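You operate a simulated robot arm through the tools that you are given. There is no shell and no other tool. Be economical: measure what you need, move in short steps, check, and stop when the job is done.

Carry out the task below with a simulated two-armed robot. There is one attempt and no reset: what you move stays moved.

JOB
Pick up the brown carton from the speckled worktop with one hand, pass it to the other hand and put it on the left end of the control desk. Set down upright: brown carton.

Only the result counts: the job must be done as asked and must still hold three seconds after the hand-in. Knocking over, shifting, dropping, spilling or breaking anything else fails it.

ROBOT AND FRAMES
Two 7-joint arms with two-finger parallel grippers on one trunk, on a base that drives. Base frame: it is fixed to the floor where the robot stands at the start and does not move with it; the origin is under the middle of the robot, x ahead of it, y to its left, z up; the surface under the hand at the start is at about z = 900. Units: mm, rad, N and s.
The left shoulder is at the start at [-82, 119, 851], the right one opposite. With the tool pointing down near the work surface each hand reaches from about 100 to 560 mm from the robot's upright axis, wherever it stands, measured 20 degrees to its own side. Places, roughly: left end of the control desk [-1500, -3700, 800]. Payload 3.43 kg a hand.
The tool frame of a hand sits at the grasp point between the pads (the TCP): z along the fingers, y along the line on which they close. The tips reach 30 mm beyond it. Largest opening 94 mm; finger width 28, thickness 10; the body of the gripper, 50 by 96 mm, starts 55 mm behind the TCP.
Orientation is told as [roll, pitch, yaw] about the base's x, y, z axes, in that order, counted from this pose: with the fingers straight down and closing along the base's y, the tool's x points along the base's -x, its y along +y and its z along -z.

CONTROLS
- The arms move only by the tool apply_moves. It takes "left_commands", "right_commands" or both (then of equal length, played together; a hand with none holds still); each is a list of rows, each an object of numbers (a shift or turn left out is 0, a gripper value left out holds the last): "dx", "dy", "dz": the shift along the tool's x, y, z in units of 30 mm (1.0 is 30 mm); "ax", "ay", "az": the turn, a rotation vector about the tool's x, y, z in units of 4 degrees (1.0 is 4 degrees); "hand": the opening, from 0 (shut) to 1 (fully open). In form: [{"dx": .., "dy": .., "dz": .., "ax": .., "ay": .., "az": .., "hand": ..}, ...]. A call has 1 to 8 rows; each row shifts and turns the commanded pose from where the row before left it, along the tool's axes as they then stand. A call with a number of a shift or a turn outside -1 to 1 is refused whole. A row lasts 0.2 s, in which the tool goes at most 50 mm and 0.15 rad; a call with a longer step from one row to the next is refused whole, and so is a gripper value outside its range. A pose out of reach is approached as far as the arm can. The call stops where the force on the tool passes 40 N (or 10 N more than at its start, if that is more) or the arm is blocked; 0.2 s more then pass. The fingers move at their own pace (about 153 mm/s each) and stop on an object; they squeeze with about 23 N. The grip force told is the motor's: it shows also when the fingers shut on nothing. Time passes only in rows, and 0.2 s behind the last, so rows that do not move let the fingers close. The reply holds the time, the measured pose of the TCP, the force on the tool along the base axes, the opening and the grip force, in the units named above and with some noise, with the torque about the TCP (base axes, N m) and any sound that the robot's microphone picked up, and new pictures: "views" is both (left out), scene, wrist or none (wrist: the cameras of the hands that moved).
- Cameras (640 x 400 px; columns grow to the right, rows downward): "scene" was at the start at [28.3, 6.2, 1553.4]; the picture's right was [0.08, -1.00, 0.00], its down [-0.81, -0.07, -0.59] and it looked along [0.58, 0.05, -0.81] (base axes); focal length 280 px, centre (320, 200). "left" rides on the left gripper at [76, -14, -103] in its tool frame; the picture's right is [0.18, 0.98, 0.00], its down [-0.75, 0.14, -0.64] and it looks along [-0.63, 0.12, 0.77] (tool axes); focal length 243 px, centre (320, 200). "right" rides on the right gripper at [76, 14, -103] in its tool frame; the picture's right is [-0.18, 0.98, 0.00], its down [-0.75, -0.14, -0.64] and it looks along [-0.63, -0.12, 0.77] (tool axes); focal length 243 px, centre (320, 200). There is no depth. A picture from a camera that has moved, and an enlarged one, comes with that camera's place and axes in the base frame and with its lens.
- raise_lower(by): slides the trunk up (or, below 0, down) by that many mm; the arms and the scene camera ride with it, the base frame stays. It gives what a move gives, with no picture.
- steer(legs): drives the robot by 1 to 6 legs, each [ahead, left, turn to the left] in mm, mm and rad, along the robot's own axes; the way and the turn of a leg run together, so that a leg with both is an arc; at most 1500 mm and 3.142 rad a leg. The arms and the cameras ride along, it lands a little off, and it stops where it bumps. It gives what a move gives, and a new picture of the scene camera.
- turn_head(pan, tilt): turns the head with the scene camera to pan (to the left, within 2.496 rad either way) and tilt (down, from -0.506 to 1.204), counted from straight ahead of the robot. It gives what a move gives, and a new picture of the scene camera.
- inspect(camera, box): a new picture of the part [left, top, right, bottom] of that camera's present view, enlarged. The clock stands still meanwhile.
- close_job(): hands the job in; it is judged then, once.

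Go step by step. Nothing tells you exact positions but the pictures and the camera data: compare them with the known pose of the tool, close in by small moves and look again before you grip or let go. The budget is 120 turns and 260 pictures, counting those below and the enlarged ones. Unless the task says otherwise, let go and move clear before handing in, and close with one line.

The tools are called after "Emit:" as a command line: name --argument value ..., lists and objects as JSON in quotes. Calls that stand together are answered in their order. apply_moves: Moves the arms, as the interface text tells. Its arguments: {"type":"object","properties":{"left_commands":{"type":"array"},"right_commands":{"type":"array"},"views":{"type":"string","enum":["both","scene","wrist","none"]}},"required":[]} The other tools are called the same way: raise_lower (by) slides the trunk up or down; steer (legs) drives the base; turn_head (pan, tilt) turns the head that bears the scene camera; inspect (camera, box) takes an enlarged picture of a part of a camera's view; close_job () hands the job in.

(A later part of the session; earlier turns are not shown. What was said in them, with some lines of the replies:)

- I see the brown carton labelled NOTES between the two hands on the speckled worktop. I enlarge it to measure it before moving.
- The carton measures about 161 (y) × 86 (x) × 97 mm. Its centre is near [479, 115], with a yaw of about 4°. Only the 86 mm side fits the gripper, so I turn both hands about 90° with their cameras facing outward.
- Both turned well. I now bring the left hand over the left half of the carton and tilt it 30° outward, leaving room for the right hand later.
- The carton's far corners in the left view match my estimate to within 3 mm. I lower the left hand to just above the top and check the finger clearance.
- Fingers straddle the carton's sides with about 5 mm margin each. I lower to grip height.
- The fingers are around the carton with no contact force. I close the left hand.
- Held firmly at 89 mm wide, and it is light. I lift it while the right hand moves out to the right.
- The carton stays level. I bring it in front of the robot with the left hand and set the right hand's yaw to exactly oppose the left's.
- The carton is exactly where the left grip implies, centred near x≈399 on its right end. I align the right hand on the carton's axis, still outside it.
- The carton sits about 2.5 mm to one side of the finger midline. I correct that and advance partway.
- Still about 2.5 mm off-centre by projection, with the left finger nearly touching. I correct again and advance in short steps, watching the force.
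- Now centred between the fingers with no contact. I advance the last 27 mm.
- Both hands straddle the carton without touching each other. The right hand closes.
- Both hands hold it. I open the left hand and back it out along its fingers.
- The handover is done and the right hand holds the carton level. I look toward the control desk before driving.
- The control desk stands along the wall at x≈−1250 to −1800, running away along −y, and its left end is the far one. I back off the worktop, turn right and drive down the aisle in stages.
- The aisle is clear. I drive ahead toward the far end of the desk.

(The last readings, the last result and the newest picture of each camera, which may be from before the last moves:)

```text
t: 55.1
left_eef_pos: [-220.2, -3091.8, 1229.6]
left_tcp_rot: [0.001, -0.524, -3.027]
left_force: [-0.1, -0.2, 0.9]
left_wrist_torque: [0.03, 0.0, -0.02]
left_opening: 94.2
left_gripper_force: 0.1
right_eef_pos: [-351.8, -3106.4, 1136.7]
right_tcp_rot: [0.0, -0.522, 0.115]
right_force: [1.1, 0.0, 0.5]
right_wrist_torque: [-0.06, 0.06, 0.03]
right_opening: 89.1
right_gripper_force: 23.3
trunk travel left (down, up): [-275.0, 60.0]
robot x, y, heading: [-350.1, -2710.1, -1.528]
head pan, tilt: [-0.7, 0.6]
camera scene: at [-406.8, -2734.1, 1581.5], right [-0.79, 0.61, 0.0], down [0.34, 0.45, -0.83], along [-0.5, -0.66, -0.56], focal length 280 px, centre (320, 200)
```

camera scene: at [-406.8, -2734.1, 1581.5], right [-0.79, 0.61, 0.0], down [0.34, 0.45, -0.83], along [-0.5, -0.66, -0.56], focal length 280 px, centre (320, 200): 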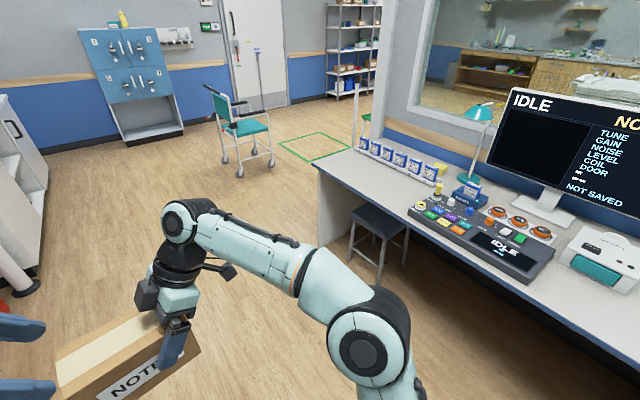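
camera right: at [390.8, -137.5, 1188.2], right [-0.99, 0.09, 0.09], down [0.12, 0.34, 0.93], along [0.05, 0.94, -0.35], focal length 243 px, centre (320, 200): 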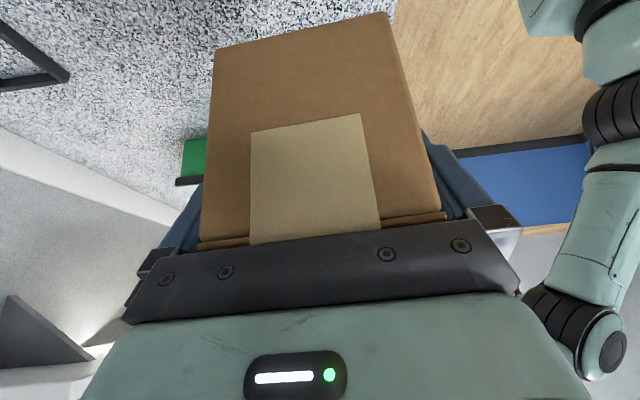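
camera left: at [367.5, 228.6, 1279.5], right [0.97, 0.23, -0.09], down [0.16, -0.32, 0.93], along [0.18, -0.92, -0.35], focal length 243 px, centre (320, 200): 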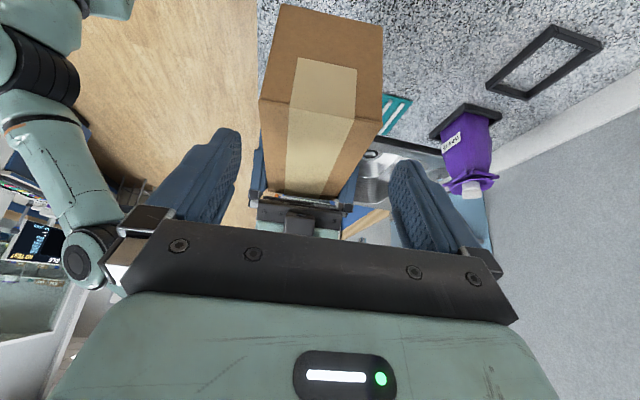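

The left end of the desk is clear: front corner near [−1333, −3995], console starting at y≈−3350, and small cards along the back. I drive level with it and turn to face it.

Emit:
steer --legs '[[990, 0, 0], [0, 0, -1.61]]'

Emit:
turn_head --pan 0 --tilt 0.75

```text
t: 64.2
left_eef_pos: [-684.1, -3824.3, 1230.1]
left_tcp_rot: [-0.001, -0.523, 1.659]
left_force: [0.0, -0.1, 0.0]
left_wrist_torque: [-0.02, 0.01, 0.02]
left_opening: 94.1
left_gripper_force: 0.2
right_eef_pos: [-695.0, -3692.7, 1137.0]
right_tcp_rot: [-0.001, -0.524, -1.482]
right_force: [0.2, 0.4, -0.5]
right_wrist_torque: [0.03, 0.03, -0.03]
right_opening: 89.1
right_gripper_force: 23.7
trunk travel left (down, up): [-275.0, 60.0]
robot x, y, heading: [-295.9, -3706.2, -3.122]
head pan, tilt: [-0.7, 0.6]
camera scene: at [-322.3, -3648.3, 1581.5], right [0.63, 0.78, 0.0], down [0.44, -0.36, -0.83], along [-0.64, 0.52, -0.56], focal length 280 px, centre (320, 200)
```

scene: 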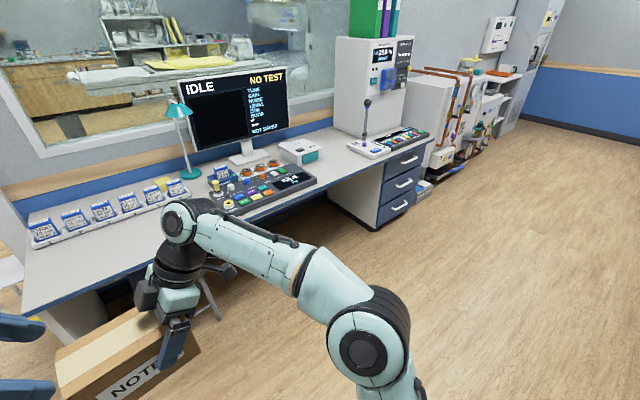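

```text
t: 65.2
left_eef_pos: [-684.7, -3823.3, 1229.1]
left_tcp_rot: [0.001, -0.523, 1.658]
left_force: [-0.5, -0.5, -0.5]
left_wrist_torque: [0.0, 0.03, 0.0]
left_opening: 94.1
left_gripper_force: 0.0
right_eef_pos: [-694.0, -3692.7, 1136.9]
right_tcp_rot: [0.0, -0.524, -1.482]
right_force: [-0.5, -0.3, -0.8]
right_wrist_torque: [0.04, -0.02, -0.03]
right_opening: 89.1
right_gripper_force: 23.0
trunk travel left (down, up): [-275.0, 60.0]
robot x, y, heading: [-296.1, -3705.1, -3.127]
head pan, tilt: [0.0, 0.75]
camera scene: at [-336.5, -3705.4, 1568.6], right [-0.02, 1.0, 0.0], down [0.68, 0.01, -0.73], along [-0.73, -0.01, -0.68], focal length 280 px, centre (320, 200)
```

scene: 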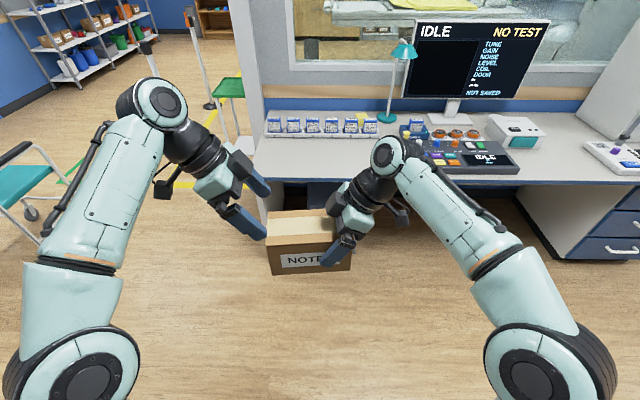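

I'm facing the desk's left end. The free strip runs x≈−1285 to −1640 in front of the card tray, and the left edge is at y≈−4000. I drive up to the desk, keeping about 300 mm of standoff.

Emit:
steer --legs '[[500, 25, 0]]'

Emit:
steer --legs '[[175, 0, 0]]'

```text
t: 68.2
left_eef_pos: [-1193.1, -3859.9, 1230.0]
left_tcp_rot: [0.0, -0.523, 1.664]
left_force: [-0.2, -0.4, 0.2]
left_wrist_torque: [0.0, -0.03, -0.02]
left_opening: 94.1
left_gripper_force: 0.1
right_eef_pos: [-1203.4, -3727.6, 1138.8]
right_tcp_rot: [0.0, -0.522, -1.479]
right_force: [-0.1, 0.9, -0.2]
right_wrist_torque: [0.06, -0.01, 0.01]
right_opening: 89.0
right_gripper_force: 23.4
trunk travel left (down, up): [-275.0, 60.0]
robot x, y, heading: [-804.2, -3735.4, -3.124]
head pan, tilt: [0.0, 0.75]
camera scene: at [-845.2, -3740.2, 1568.5], right [-0.02, 1.0, 0.0], down [0.68, 0.01, -0.73], along [-0.73, -0.02, -0.68], focal length 280 px, centre (320, 200)
```

scene: 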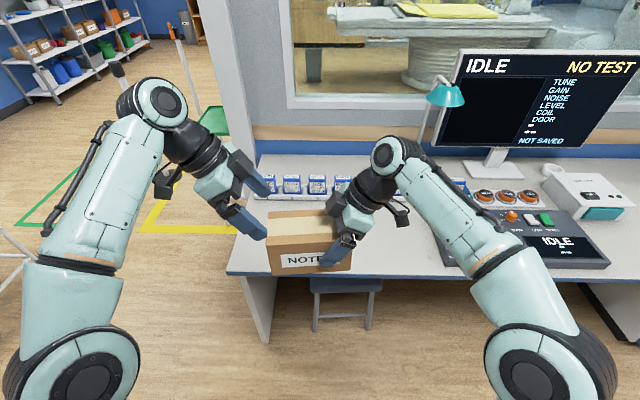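

```text
t: 69.7
left_eef_pos: [-1367.6, -3864.1, 1229.3]
left_tcp_rot: [0.0, -0.525, 1.663]
left_force: [0.6, -0.4, 0.2]
left_wrist_torque: [-0.02, -0.03, 0.01]
left_opening: 93.7
left_gripper_force: 0.0
right_eef_pos: [-1378.5, -3732.5, 1137.8]
right_tcp_rot: [0.0, -0.524, -1.479]
right_force: [0.6, -0.8, 0.0]
right_wrist_torque: [0.07, 0.0, -0.03]
right_opening: 89.2
right_gripper_force: 22.8
trunk travel left (down, up): [-275.0, 60.0]
robot x, y, heading: [-981.9, -3739.7, -3.126]
head pan, tilt: [0.0, 0.75]
camera scene: at [-1020.4, -3743.8, 1568.5], right [-0.02, 1.0, 0.0], down [0.68, 0.01, -0.73], along [-0.73, -0.01, -0.68], focal length 280 px, centre (320, 200)
```

scene: 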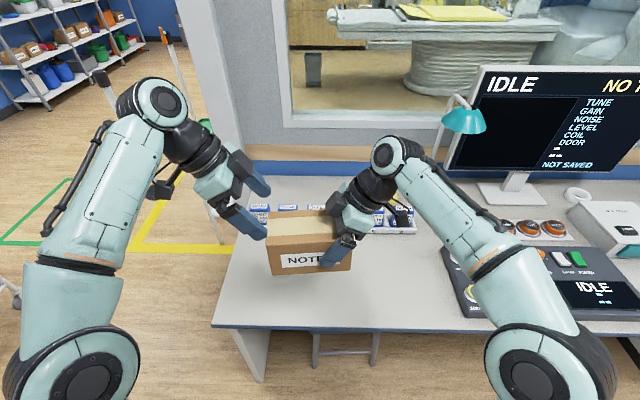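

The desk top looks nearer z≈750, with its front edge at x≈−1355. I go 55 mm closer, lower the trunk 150 mm (the same geometry as at the worktop) and look again.

Emit:
steer --legs '[[55, 0, 0]]'

Emit:
raise_lower --by -150

Emit:
turn_head --pan 0 --tilt 0.95

```text
t: 70.7
left_eef_pos: [-1422.3, -3865.0, 1228.9]
left_tcp_rot: [0.001, -0.525, 1.66]
left_force: [0.1, -0.3, 0.2]
left_wrist_torque: [-0.03, 0.02, 0.01]
left_opening: 94.0
left_gripper_force: 0.1
right_eef_pos: [-1431.8, -3733.4, 1136.7]
right_tcp_rot: [0.0, -0.522, -1.48]
right_force: [-0.6, 0.1, -0.2]
right_wrist_torque: [0.06, 0.0, 0.03]
right_opening: 89.2
right_gripper_force: 22.4
trunk travel left (down, up): [-275.0, 60.0]
robot x, y, heading: [-1035.1, -3744.4, -3.123]
head pan, tilt: [0.0, 0.75]
camera scene: at [-1074.2, -3744.9, 1568.5], right [-0.02, 1.0, 0.0], down [0.68, 0.01, -0.73], along [-0.73, -0.02, -0.68], focal length 280 px, centre (320, 200)
```

scene: 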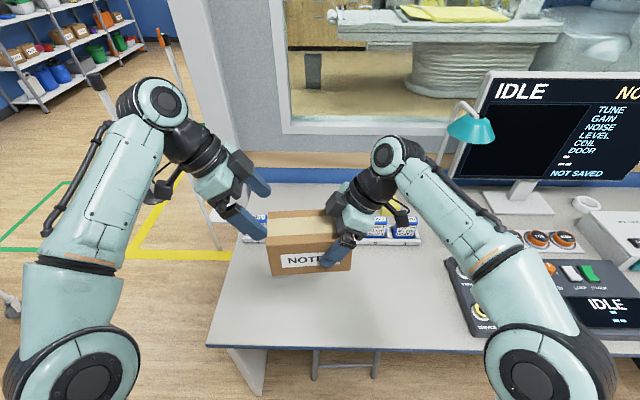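

```text
t: 72.4
left_eef_pos: [-1421.4, -3864.4, 1080.8]
left_tcp_rot: [0.001, -0.525, 1.66]
left_force: [-0.1, 1.1, 0.5]
left_wrist_torque: [-0.02, -0.01, 0.01]
left_opening: 94.2
left_gripper_force: 0.0
right_eef_pos: [-1431.8, -3733.4, 987.7]
right_tcp_rot: [-0.001, -0.522, -1.478]
right_force: [-0.2, -0.1, -0.3]
right_wrist_torque: [0.05, -0.02, -0.05]
right_opening: 89.0
right_gripper_force: 23.2
trunk travel left (down, up): [-125.0, 210.0]
robot x, y, heading: [-1034.5, -3740.5, -3.12]
head pan, tilt: [0.0, 0.75]
```

```text
t: 73.1
left_eef_pos: [-1421.6, -3865.1, 1080.8]
left_tcp_rot: [-0.001, -0.524, 1.659]
left_force: [-0.3, -0.7, -0.5]
left_wrist_torque: [0.02, 0.03, -0.02]
left_opening: 93.9
left_gripper_force: 0.0
right_eef_pos: [-1430.1, -3733.5, 987.2]
right_tcp_rot: [-0.001, -0.523, -1.48]
right_force: [0.9, -0.3, 0.7]
right_wrist_torque: [0.09, 0.03, 0.03]
right_opening: 88.9
right_gripper_force: 23.2
trunk travel left (down, up): [-125.0, 210.0]
robot x, y, heading: [-1032.2, -3743.3, -3.122]
head pan, tilt: [0.0, 0.949]
camera scene: at [-1076.8, -3745.0, 1402.6], right [-0.02, 1.0, 0.0], down [0.81, 0.02, -0.58], along [-0.58, -0.01, -0.81], focal length 280 px, centre (320, 200)
```

scene: 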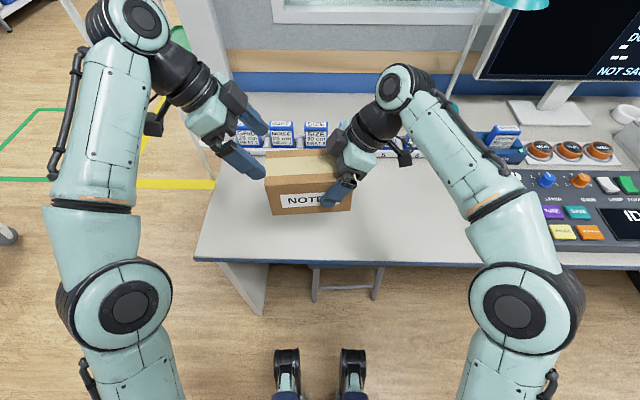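

The tray front is at x≈−1725, so there is ample room. I extend the carton 70 mm forward and lower it 120 mm.

Emit:
apply_moves --right_commands '[{"dx": 0.06, "dy": -0.775, "dz": -0.035}, {"dx": 0.06, "dy": -0.775, "dz": -0.035}, {"dx": 0.06, "dy": -0.775, "dz": -0.035}]' --views "none"

Emit:
apply_moves --right_commands '[{"dx": 0.4, "dz": 0.693}, {"dx": 0.4, "dz": 0.693}, {"dx": 0.4, "dz": 0.693}, {"dx": 0.4, "dz": 0.693}, {"dx": 0.4, "dz": 0.693}, {}]' --views "both"

```text
t: 73.9
left_eef_pos: [-1421.9, -3864.9, 1080.3]
left_tcp_rot: [-0.001, -0.523, 1.661]
left_force: [0.1, -0.2, 0.6]
left_wrist_torque: [0.0, 0.02, 0.05]
left_opening: 93.9
left_gripper_force: 0.0
right_eef_pos: [-1484.5, -3729.1, 984.2]
right_tcp_rot: [-0.001, -0.522, -1.478]
right_force: [-0.6, 0.4, -0.3]
right_wrist_torque: [0.08, 0.05, 0.01]
right_opening: 89.1
right_gripper_force: 22.9
right hand out of reach, approached as far as the arm can: row 3
trunk travel left (down, up): [-125.0, 210.0]
robot x, y, heading: [-1035.8, -3745.3, -3.123]
head pan, tilt: [0.0, 0.949]
```

```text
t: 75.3
left_eef_pos: [-1422.0, -3864.8, 1080.2]
left_tcp_rot: [-0.001, -0.523, 1.657]
left_force: [-0.8, 0.0, 0.3]
left_wrist_torque: [0.01, 0.01, 0.01]
left_opening: 94.1
left_gripper_force: 0.0
right_eef_pos: [-1483.9, -3729.1, 863.7]
right_tcp_rot: [0.001, -0.524, -1.479]
right_force: [0.4, 0.4, 0.7]
right_wrist_torque: [0.1, 0.01, 0.0]
right_opening: 89.1
right_gripper_force: 22.7
trunk travel left (down, up): [-125.0, 210.0]
robot x, y, heading: [-1034.7, -3742.7, -3.12]
head pan, tilt: [0.0, 0.949]
camera scene: at [-1076.7, -3745.0, 1402.5], right [-0.02, 1.0, 0.0], down [0.81, 0.02, -0.58], along [-0.58, -0.01, -0.81], focal length 280 px, centre (320, 200)
camera right: at [-1482.6, -3610.7, 914.6], right [0.99, -0.07, 0.09], down [-0.11, -0.34, 0.93], along [-0.03, -0.94, -0.35], focal length 243 px, centre (320, 200)
```

scene: 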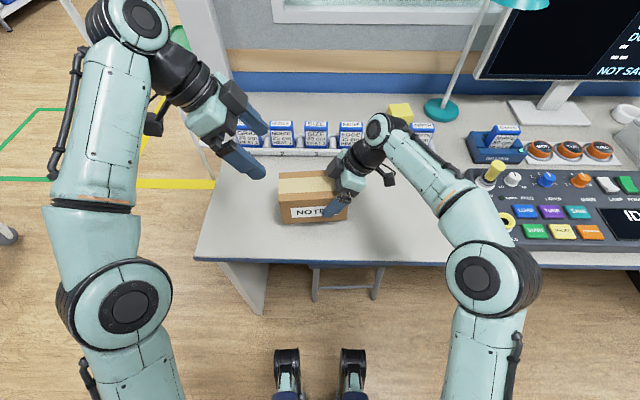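
right: 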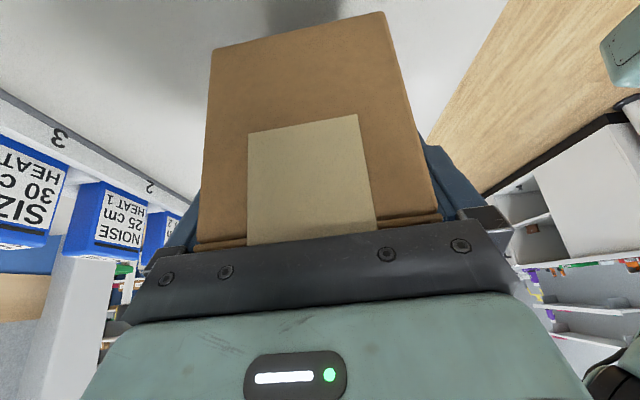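

The carton is about 50 mm above the desk. I lower it further in small steps, watching the force.

Emit:
apply_moves --right_commands '[{"dx": 0.167, "dz": 0.289}, {"dx": 0.167, "dz": 0.289}, {"dx": 0.1, "dz": 0.173}, {}]' --views "scene"

Emit:
inspect --camera "scene" --box '[240, 150, 400, 250]'

```text
t: 76.3
left_eef_pos: [-1421.7, -3865.2, 1080.4]
left_tcp_rot: [-0.001, -0.523, 1.661]
left_force: [0.7, -0.4, 0.4]
left_wrist_torque: [0.03, -0.03, 0.0]
left_opening: 93.9
left_gripper_force: 0.1
right_eef_pos: [-1486.7, -3729.2, 837.6]
right_tcp_rot: [-0.001, -0.523, -1.478]
right_force: [-0.1, -0.6, 0.0]
right_wrist_torque: [0.07, 0.03, 0.0]
right_opening: 88.9
right_gripper_force: 22.9
trunk travel left (down, up): [-125.0, 210.0]
robot x, y, heading: [-1035.1, -3741.9, -3.123]
head pan, tilt: [0.0, 0.949]
camera scene: at [-1076.8, -3745.0, 1402.5], right [-0.02, 1.0, 0.0], down [0.81, 0.02, -0.58], along [-0.58, -0.01, -0.81], focal length 280 px, centre (320, 200)
```

scene: 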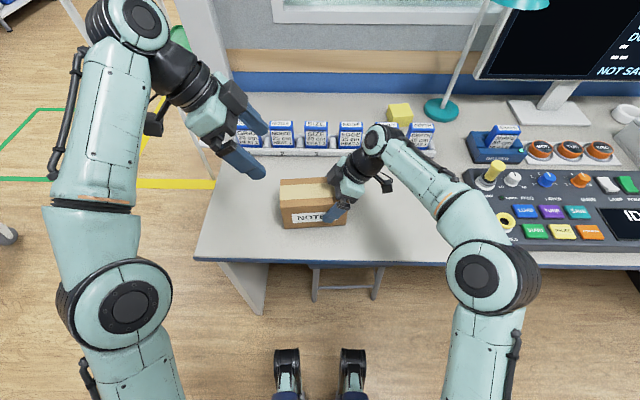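

```text
4.00 times, centred on (320, 200) of scene
camera zoom: at [-1076.8, -3745.0, 1402.5], right [-0.02, 1.0, 0.0], down [0.81, 0.02, -0.58], along [-0.58, -0.01, -0.81], focal length 1118 px, centre (320, 200)
```

zoom: 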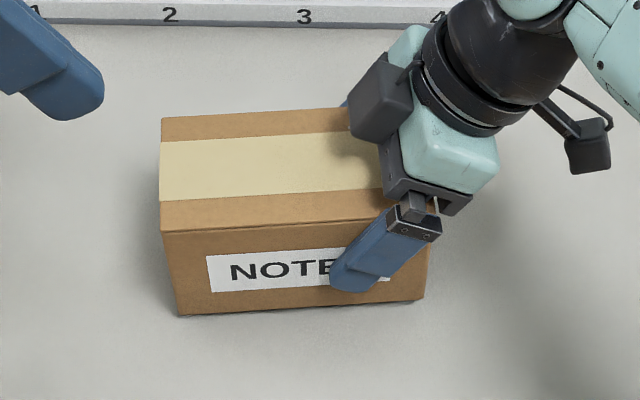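

Emit:
apply_moves --right_commands '[{"dx": 0.1, "dz": 0.173}, {"dx": 0.067, "dz": 0.115}, {}]' --views "none"

Emit:
apply_moves --right_commands '[{"dx": 0.067, "dz": 0.115}, {}]' --views "none"

Emit:
inspect --camera "scene" --box '[240, 150, 400, 250]'

```text
t: 77.1
left_eef_pos: [-1422.5, -3865.9, 1080.1]
left_tcp_rot: [-0.001, -0.525, 1.659]
left_force: [0.7, -0.2, 0.7]
left_wrist_torque: [0.0, 0.02, 0.0]
left_opening: 94.0
left_gripper_force: 0.1
right_eef_pos: [-1487.0, -3729.7, 827.1]
right_tcp_rot: [0.001, -0.524, -1.48]
right_force: [-0.4, 0.0, 0.5]
right_wrist_torque: [0.05, -0.01, 0.0]
right_opening: 89.2
right_gripper_force: 22.9
trunk travel left (down, up): [-125.0, 210.0]
robot x, y, heading: [-1033.2, -3741.5, -3.119]
head pan, tilt: [0.0, 0.949]
```

```text
t: 77.7
left_eef_pos: [-1420.8, -3864.3, 1079.7]
left_tcp_rot: [0.002, -0.525, 1.661]
left_force: [-0.2, -0.5, 0.8]
left_wrist_torque: [-0.04, -0.04, 0.0]
left_opening: 93.9
left_gripper_force: 0.1
right_eef_pos: [-1486.3, -3728.6, 826.9]
right_tcp_rot: [-0.003, -0.524, -1.48]
right_force: [-1.9, 2.2, 13.3]
right_wrist_torque: [-0.31, -0.48, -0.01]
right_opening: 89.4
right_gripper_force: 22.9
trunk travel left (down, up): [-125.0, 210.0]
robot x, y, heading: [-1032.3, -3744.7, -3.121]
head pan, tilt: [0.0, 0.949]
```

```text
4.00 times, centred on (320, 200) of scene
camera zoom: at [-1076.1, -3744.6, 1402.7], right [-0.02, 1.0, 0.0], down [0.81, 0.02, -0.58], along [-0.58, -0.01, -0.81], focal length 1118 px, centre (320, 200)
```

zoom: 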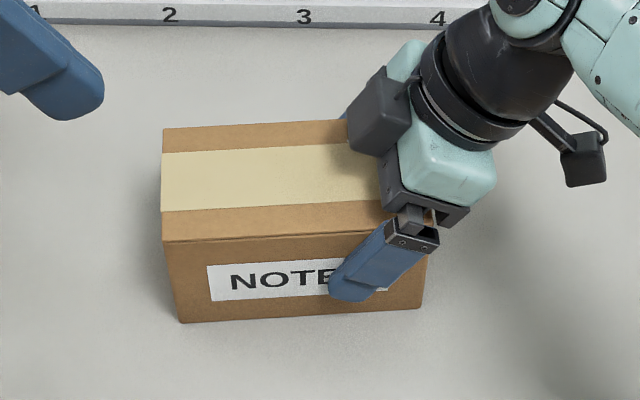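

The carton touched the desk (13 N upward) at z≈827. I open the right hand.

Emit:
apply_moves --right_commands '[{"hand": 1}, {}, {}]' --views "both"

Emit:
inspect --camera "scene" --box '[240, 150, 400, 250]'

```text
t: 78.5
left_eef_pos: [-1421.8, -3864.9, 1079.8]
left_tcp_rot: [0.0, -0.524, 1.66]
left_force: [-0.4, -1.2, 0.7]
left_wrist_torque: [0.01, -0.02, 0.0]
left_opening: 94.4
left_gripper_force: 0.0
right_eef_pos: [-1485.5, -3729.3, 823.4]
right_tcp_rot: [0.0, -0.524, -1.48]
right_force: [0.5, 0.9, 0.1]
right_wrist_torque: [0.01, 0.0, 0.02]
right_opening: 94.4
right_gripper_force: 0.1
trunk travel left (down, up): [-125.0, 210.0]
robot x, y, heading: [-1037.3, -3740.6, -3.119]
head pan, tilt: [0.0, 0.949]
camera scene: at [-1076.7, -3745.0, 1402.5], right [-0.02, 1.0, 0.0], down [0.81, 0.02, -0.58], along [-0.58, -0.01, -0.81], focal length 280 px, centre (320, 200)
camera right: at [-1483.2, -3610.8, 874.6], right [0.99, -0.07, 0.09], down [-0.11, -0.34, 0.93], along [-0.03, -0.94, -0.35], focal length 243 px, centre (320, 200)
```

scene: 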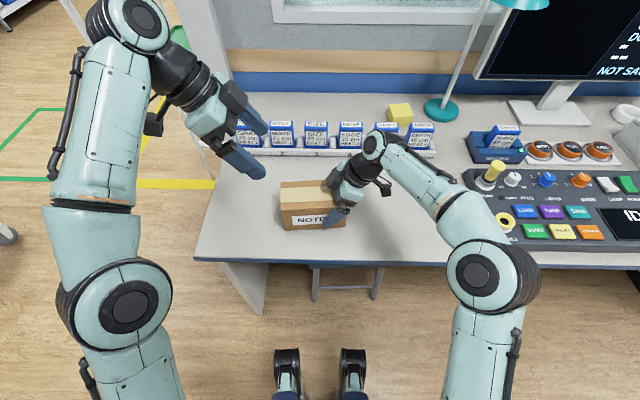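
right: 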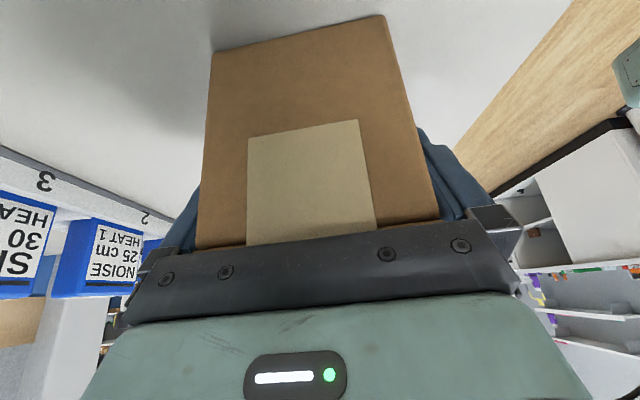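

```text
4.00 times, centred on (320, 200) of scene
camera zoom: at [-1076.7, -3745.0, 1402.5], right [-0.02, 1.0, 0.0], down [0.81, 0.02, -0.58], along [-0.58, -0.01, -0.81], focal length 1118 px, centre (320, 200)
```

zoom: 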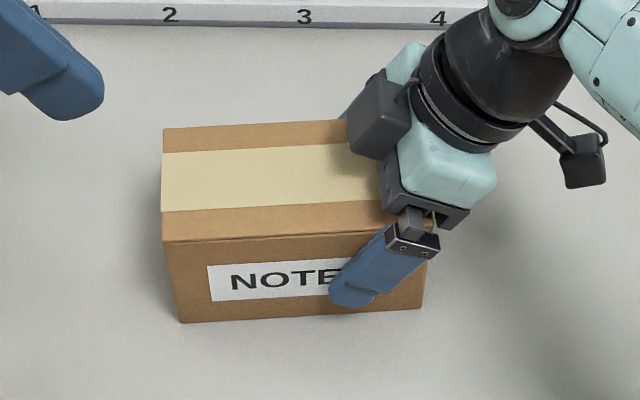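

Released and standing flat. I withdraw the right hand along its fingers.

Emit:
apply_moves --right_commands '[{"dz": -0.4}, {"dz": -0.5}, {"dz": -0.7}, {"dz": -1}, {"dz": -1}, {"dz": -1}, {}]' --views "both"

```text
t: 80.1
left_eef_pos: [-1422.2, -3864.8, 1080.1]
left_tcp_rot: [-0.001, -0.524, 1.66]
left_force: [0.1, -0.2, 0.6]
left_wrist_torque: [0.0, 0.02, 0.02]
left_opening: 93.8
left_gripper_force: 0.1
right_eef_pos: [-1492.1, -3660.7, 943.8]
right_tcp_rot: [0.0, -0.523, -1.478]
right_force: [0.6, -0.4, 0.2]
right_wrist_torque: [0.0, 0.01, -0.03]
right_opening: 93.9
right_gripper_force: 0.0
trunk travel left (down, up): [-125.0, 210.0]
robot x, y, heading: [-1031.5, -3741.8, -3.122]
head pan, tilt: [0.0, 0.949]
camera scene: at [-1076.7, -3745.0, 1402.5], right [-0.02, 1.0, 0.0], down [0.81, 0.02, -0.58], along [-0.58, -0.01, -0.81], focal length 280 px, centre (320, 200)
camera right: at [-1488.8, -3542.6, 994.1], right [0.99, -0.07, 0.09], down [-0.11, -0.34, 0.93], along [-0.03, -0.94, -0.35], focal length 243 px, centre (320, 200)
```

scene: 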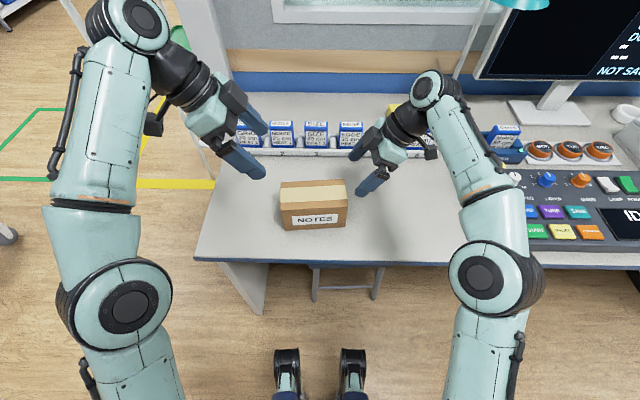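
right: 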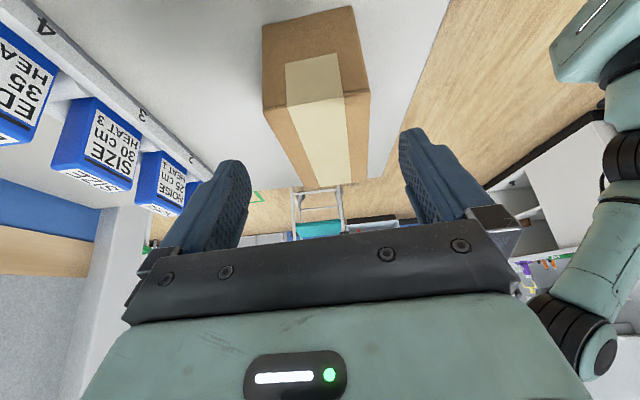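

The carton stands upright on the left end of the control desk, and both hands are clear. Nothing else was touched, so I hand in.

Emit:
close_job

```text
The job is handed in.
```

The brown carton was picked up with the left hand, passed to the right hand, and now stands upright on the left end of the control desk, with both hands clear of it.
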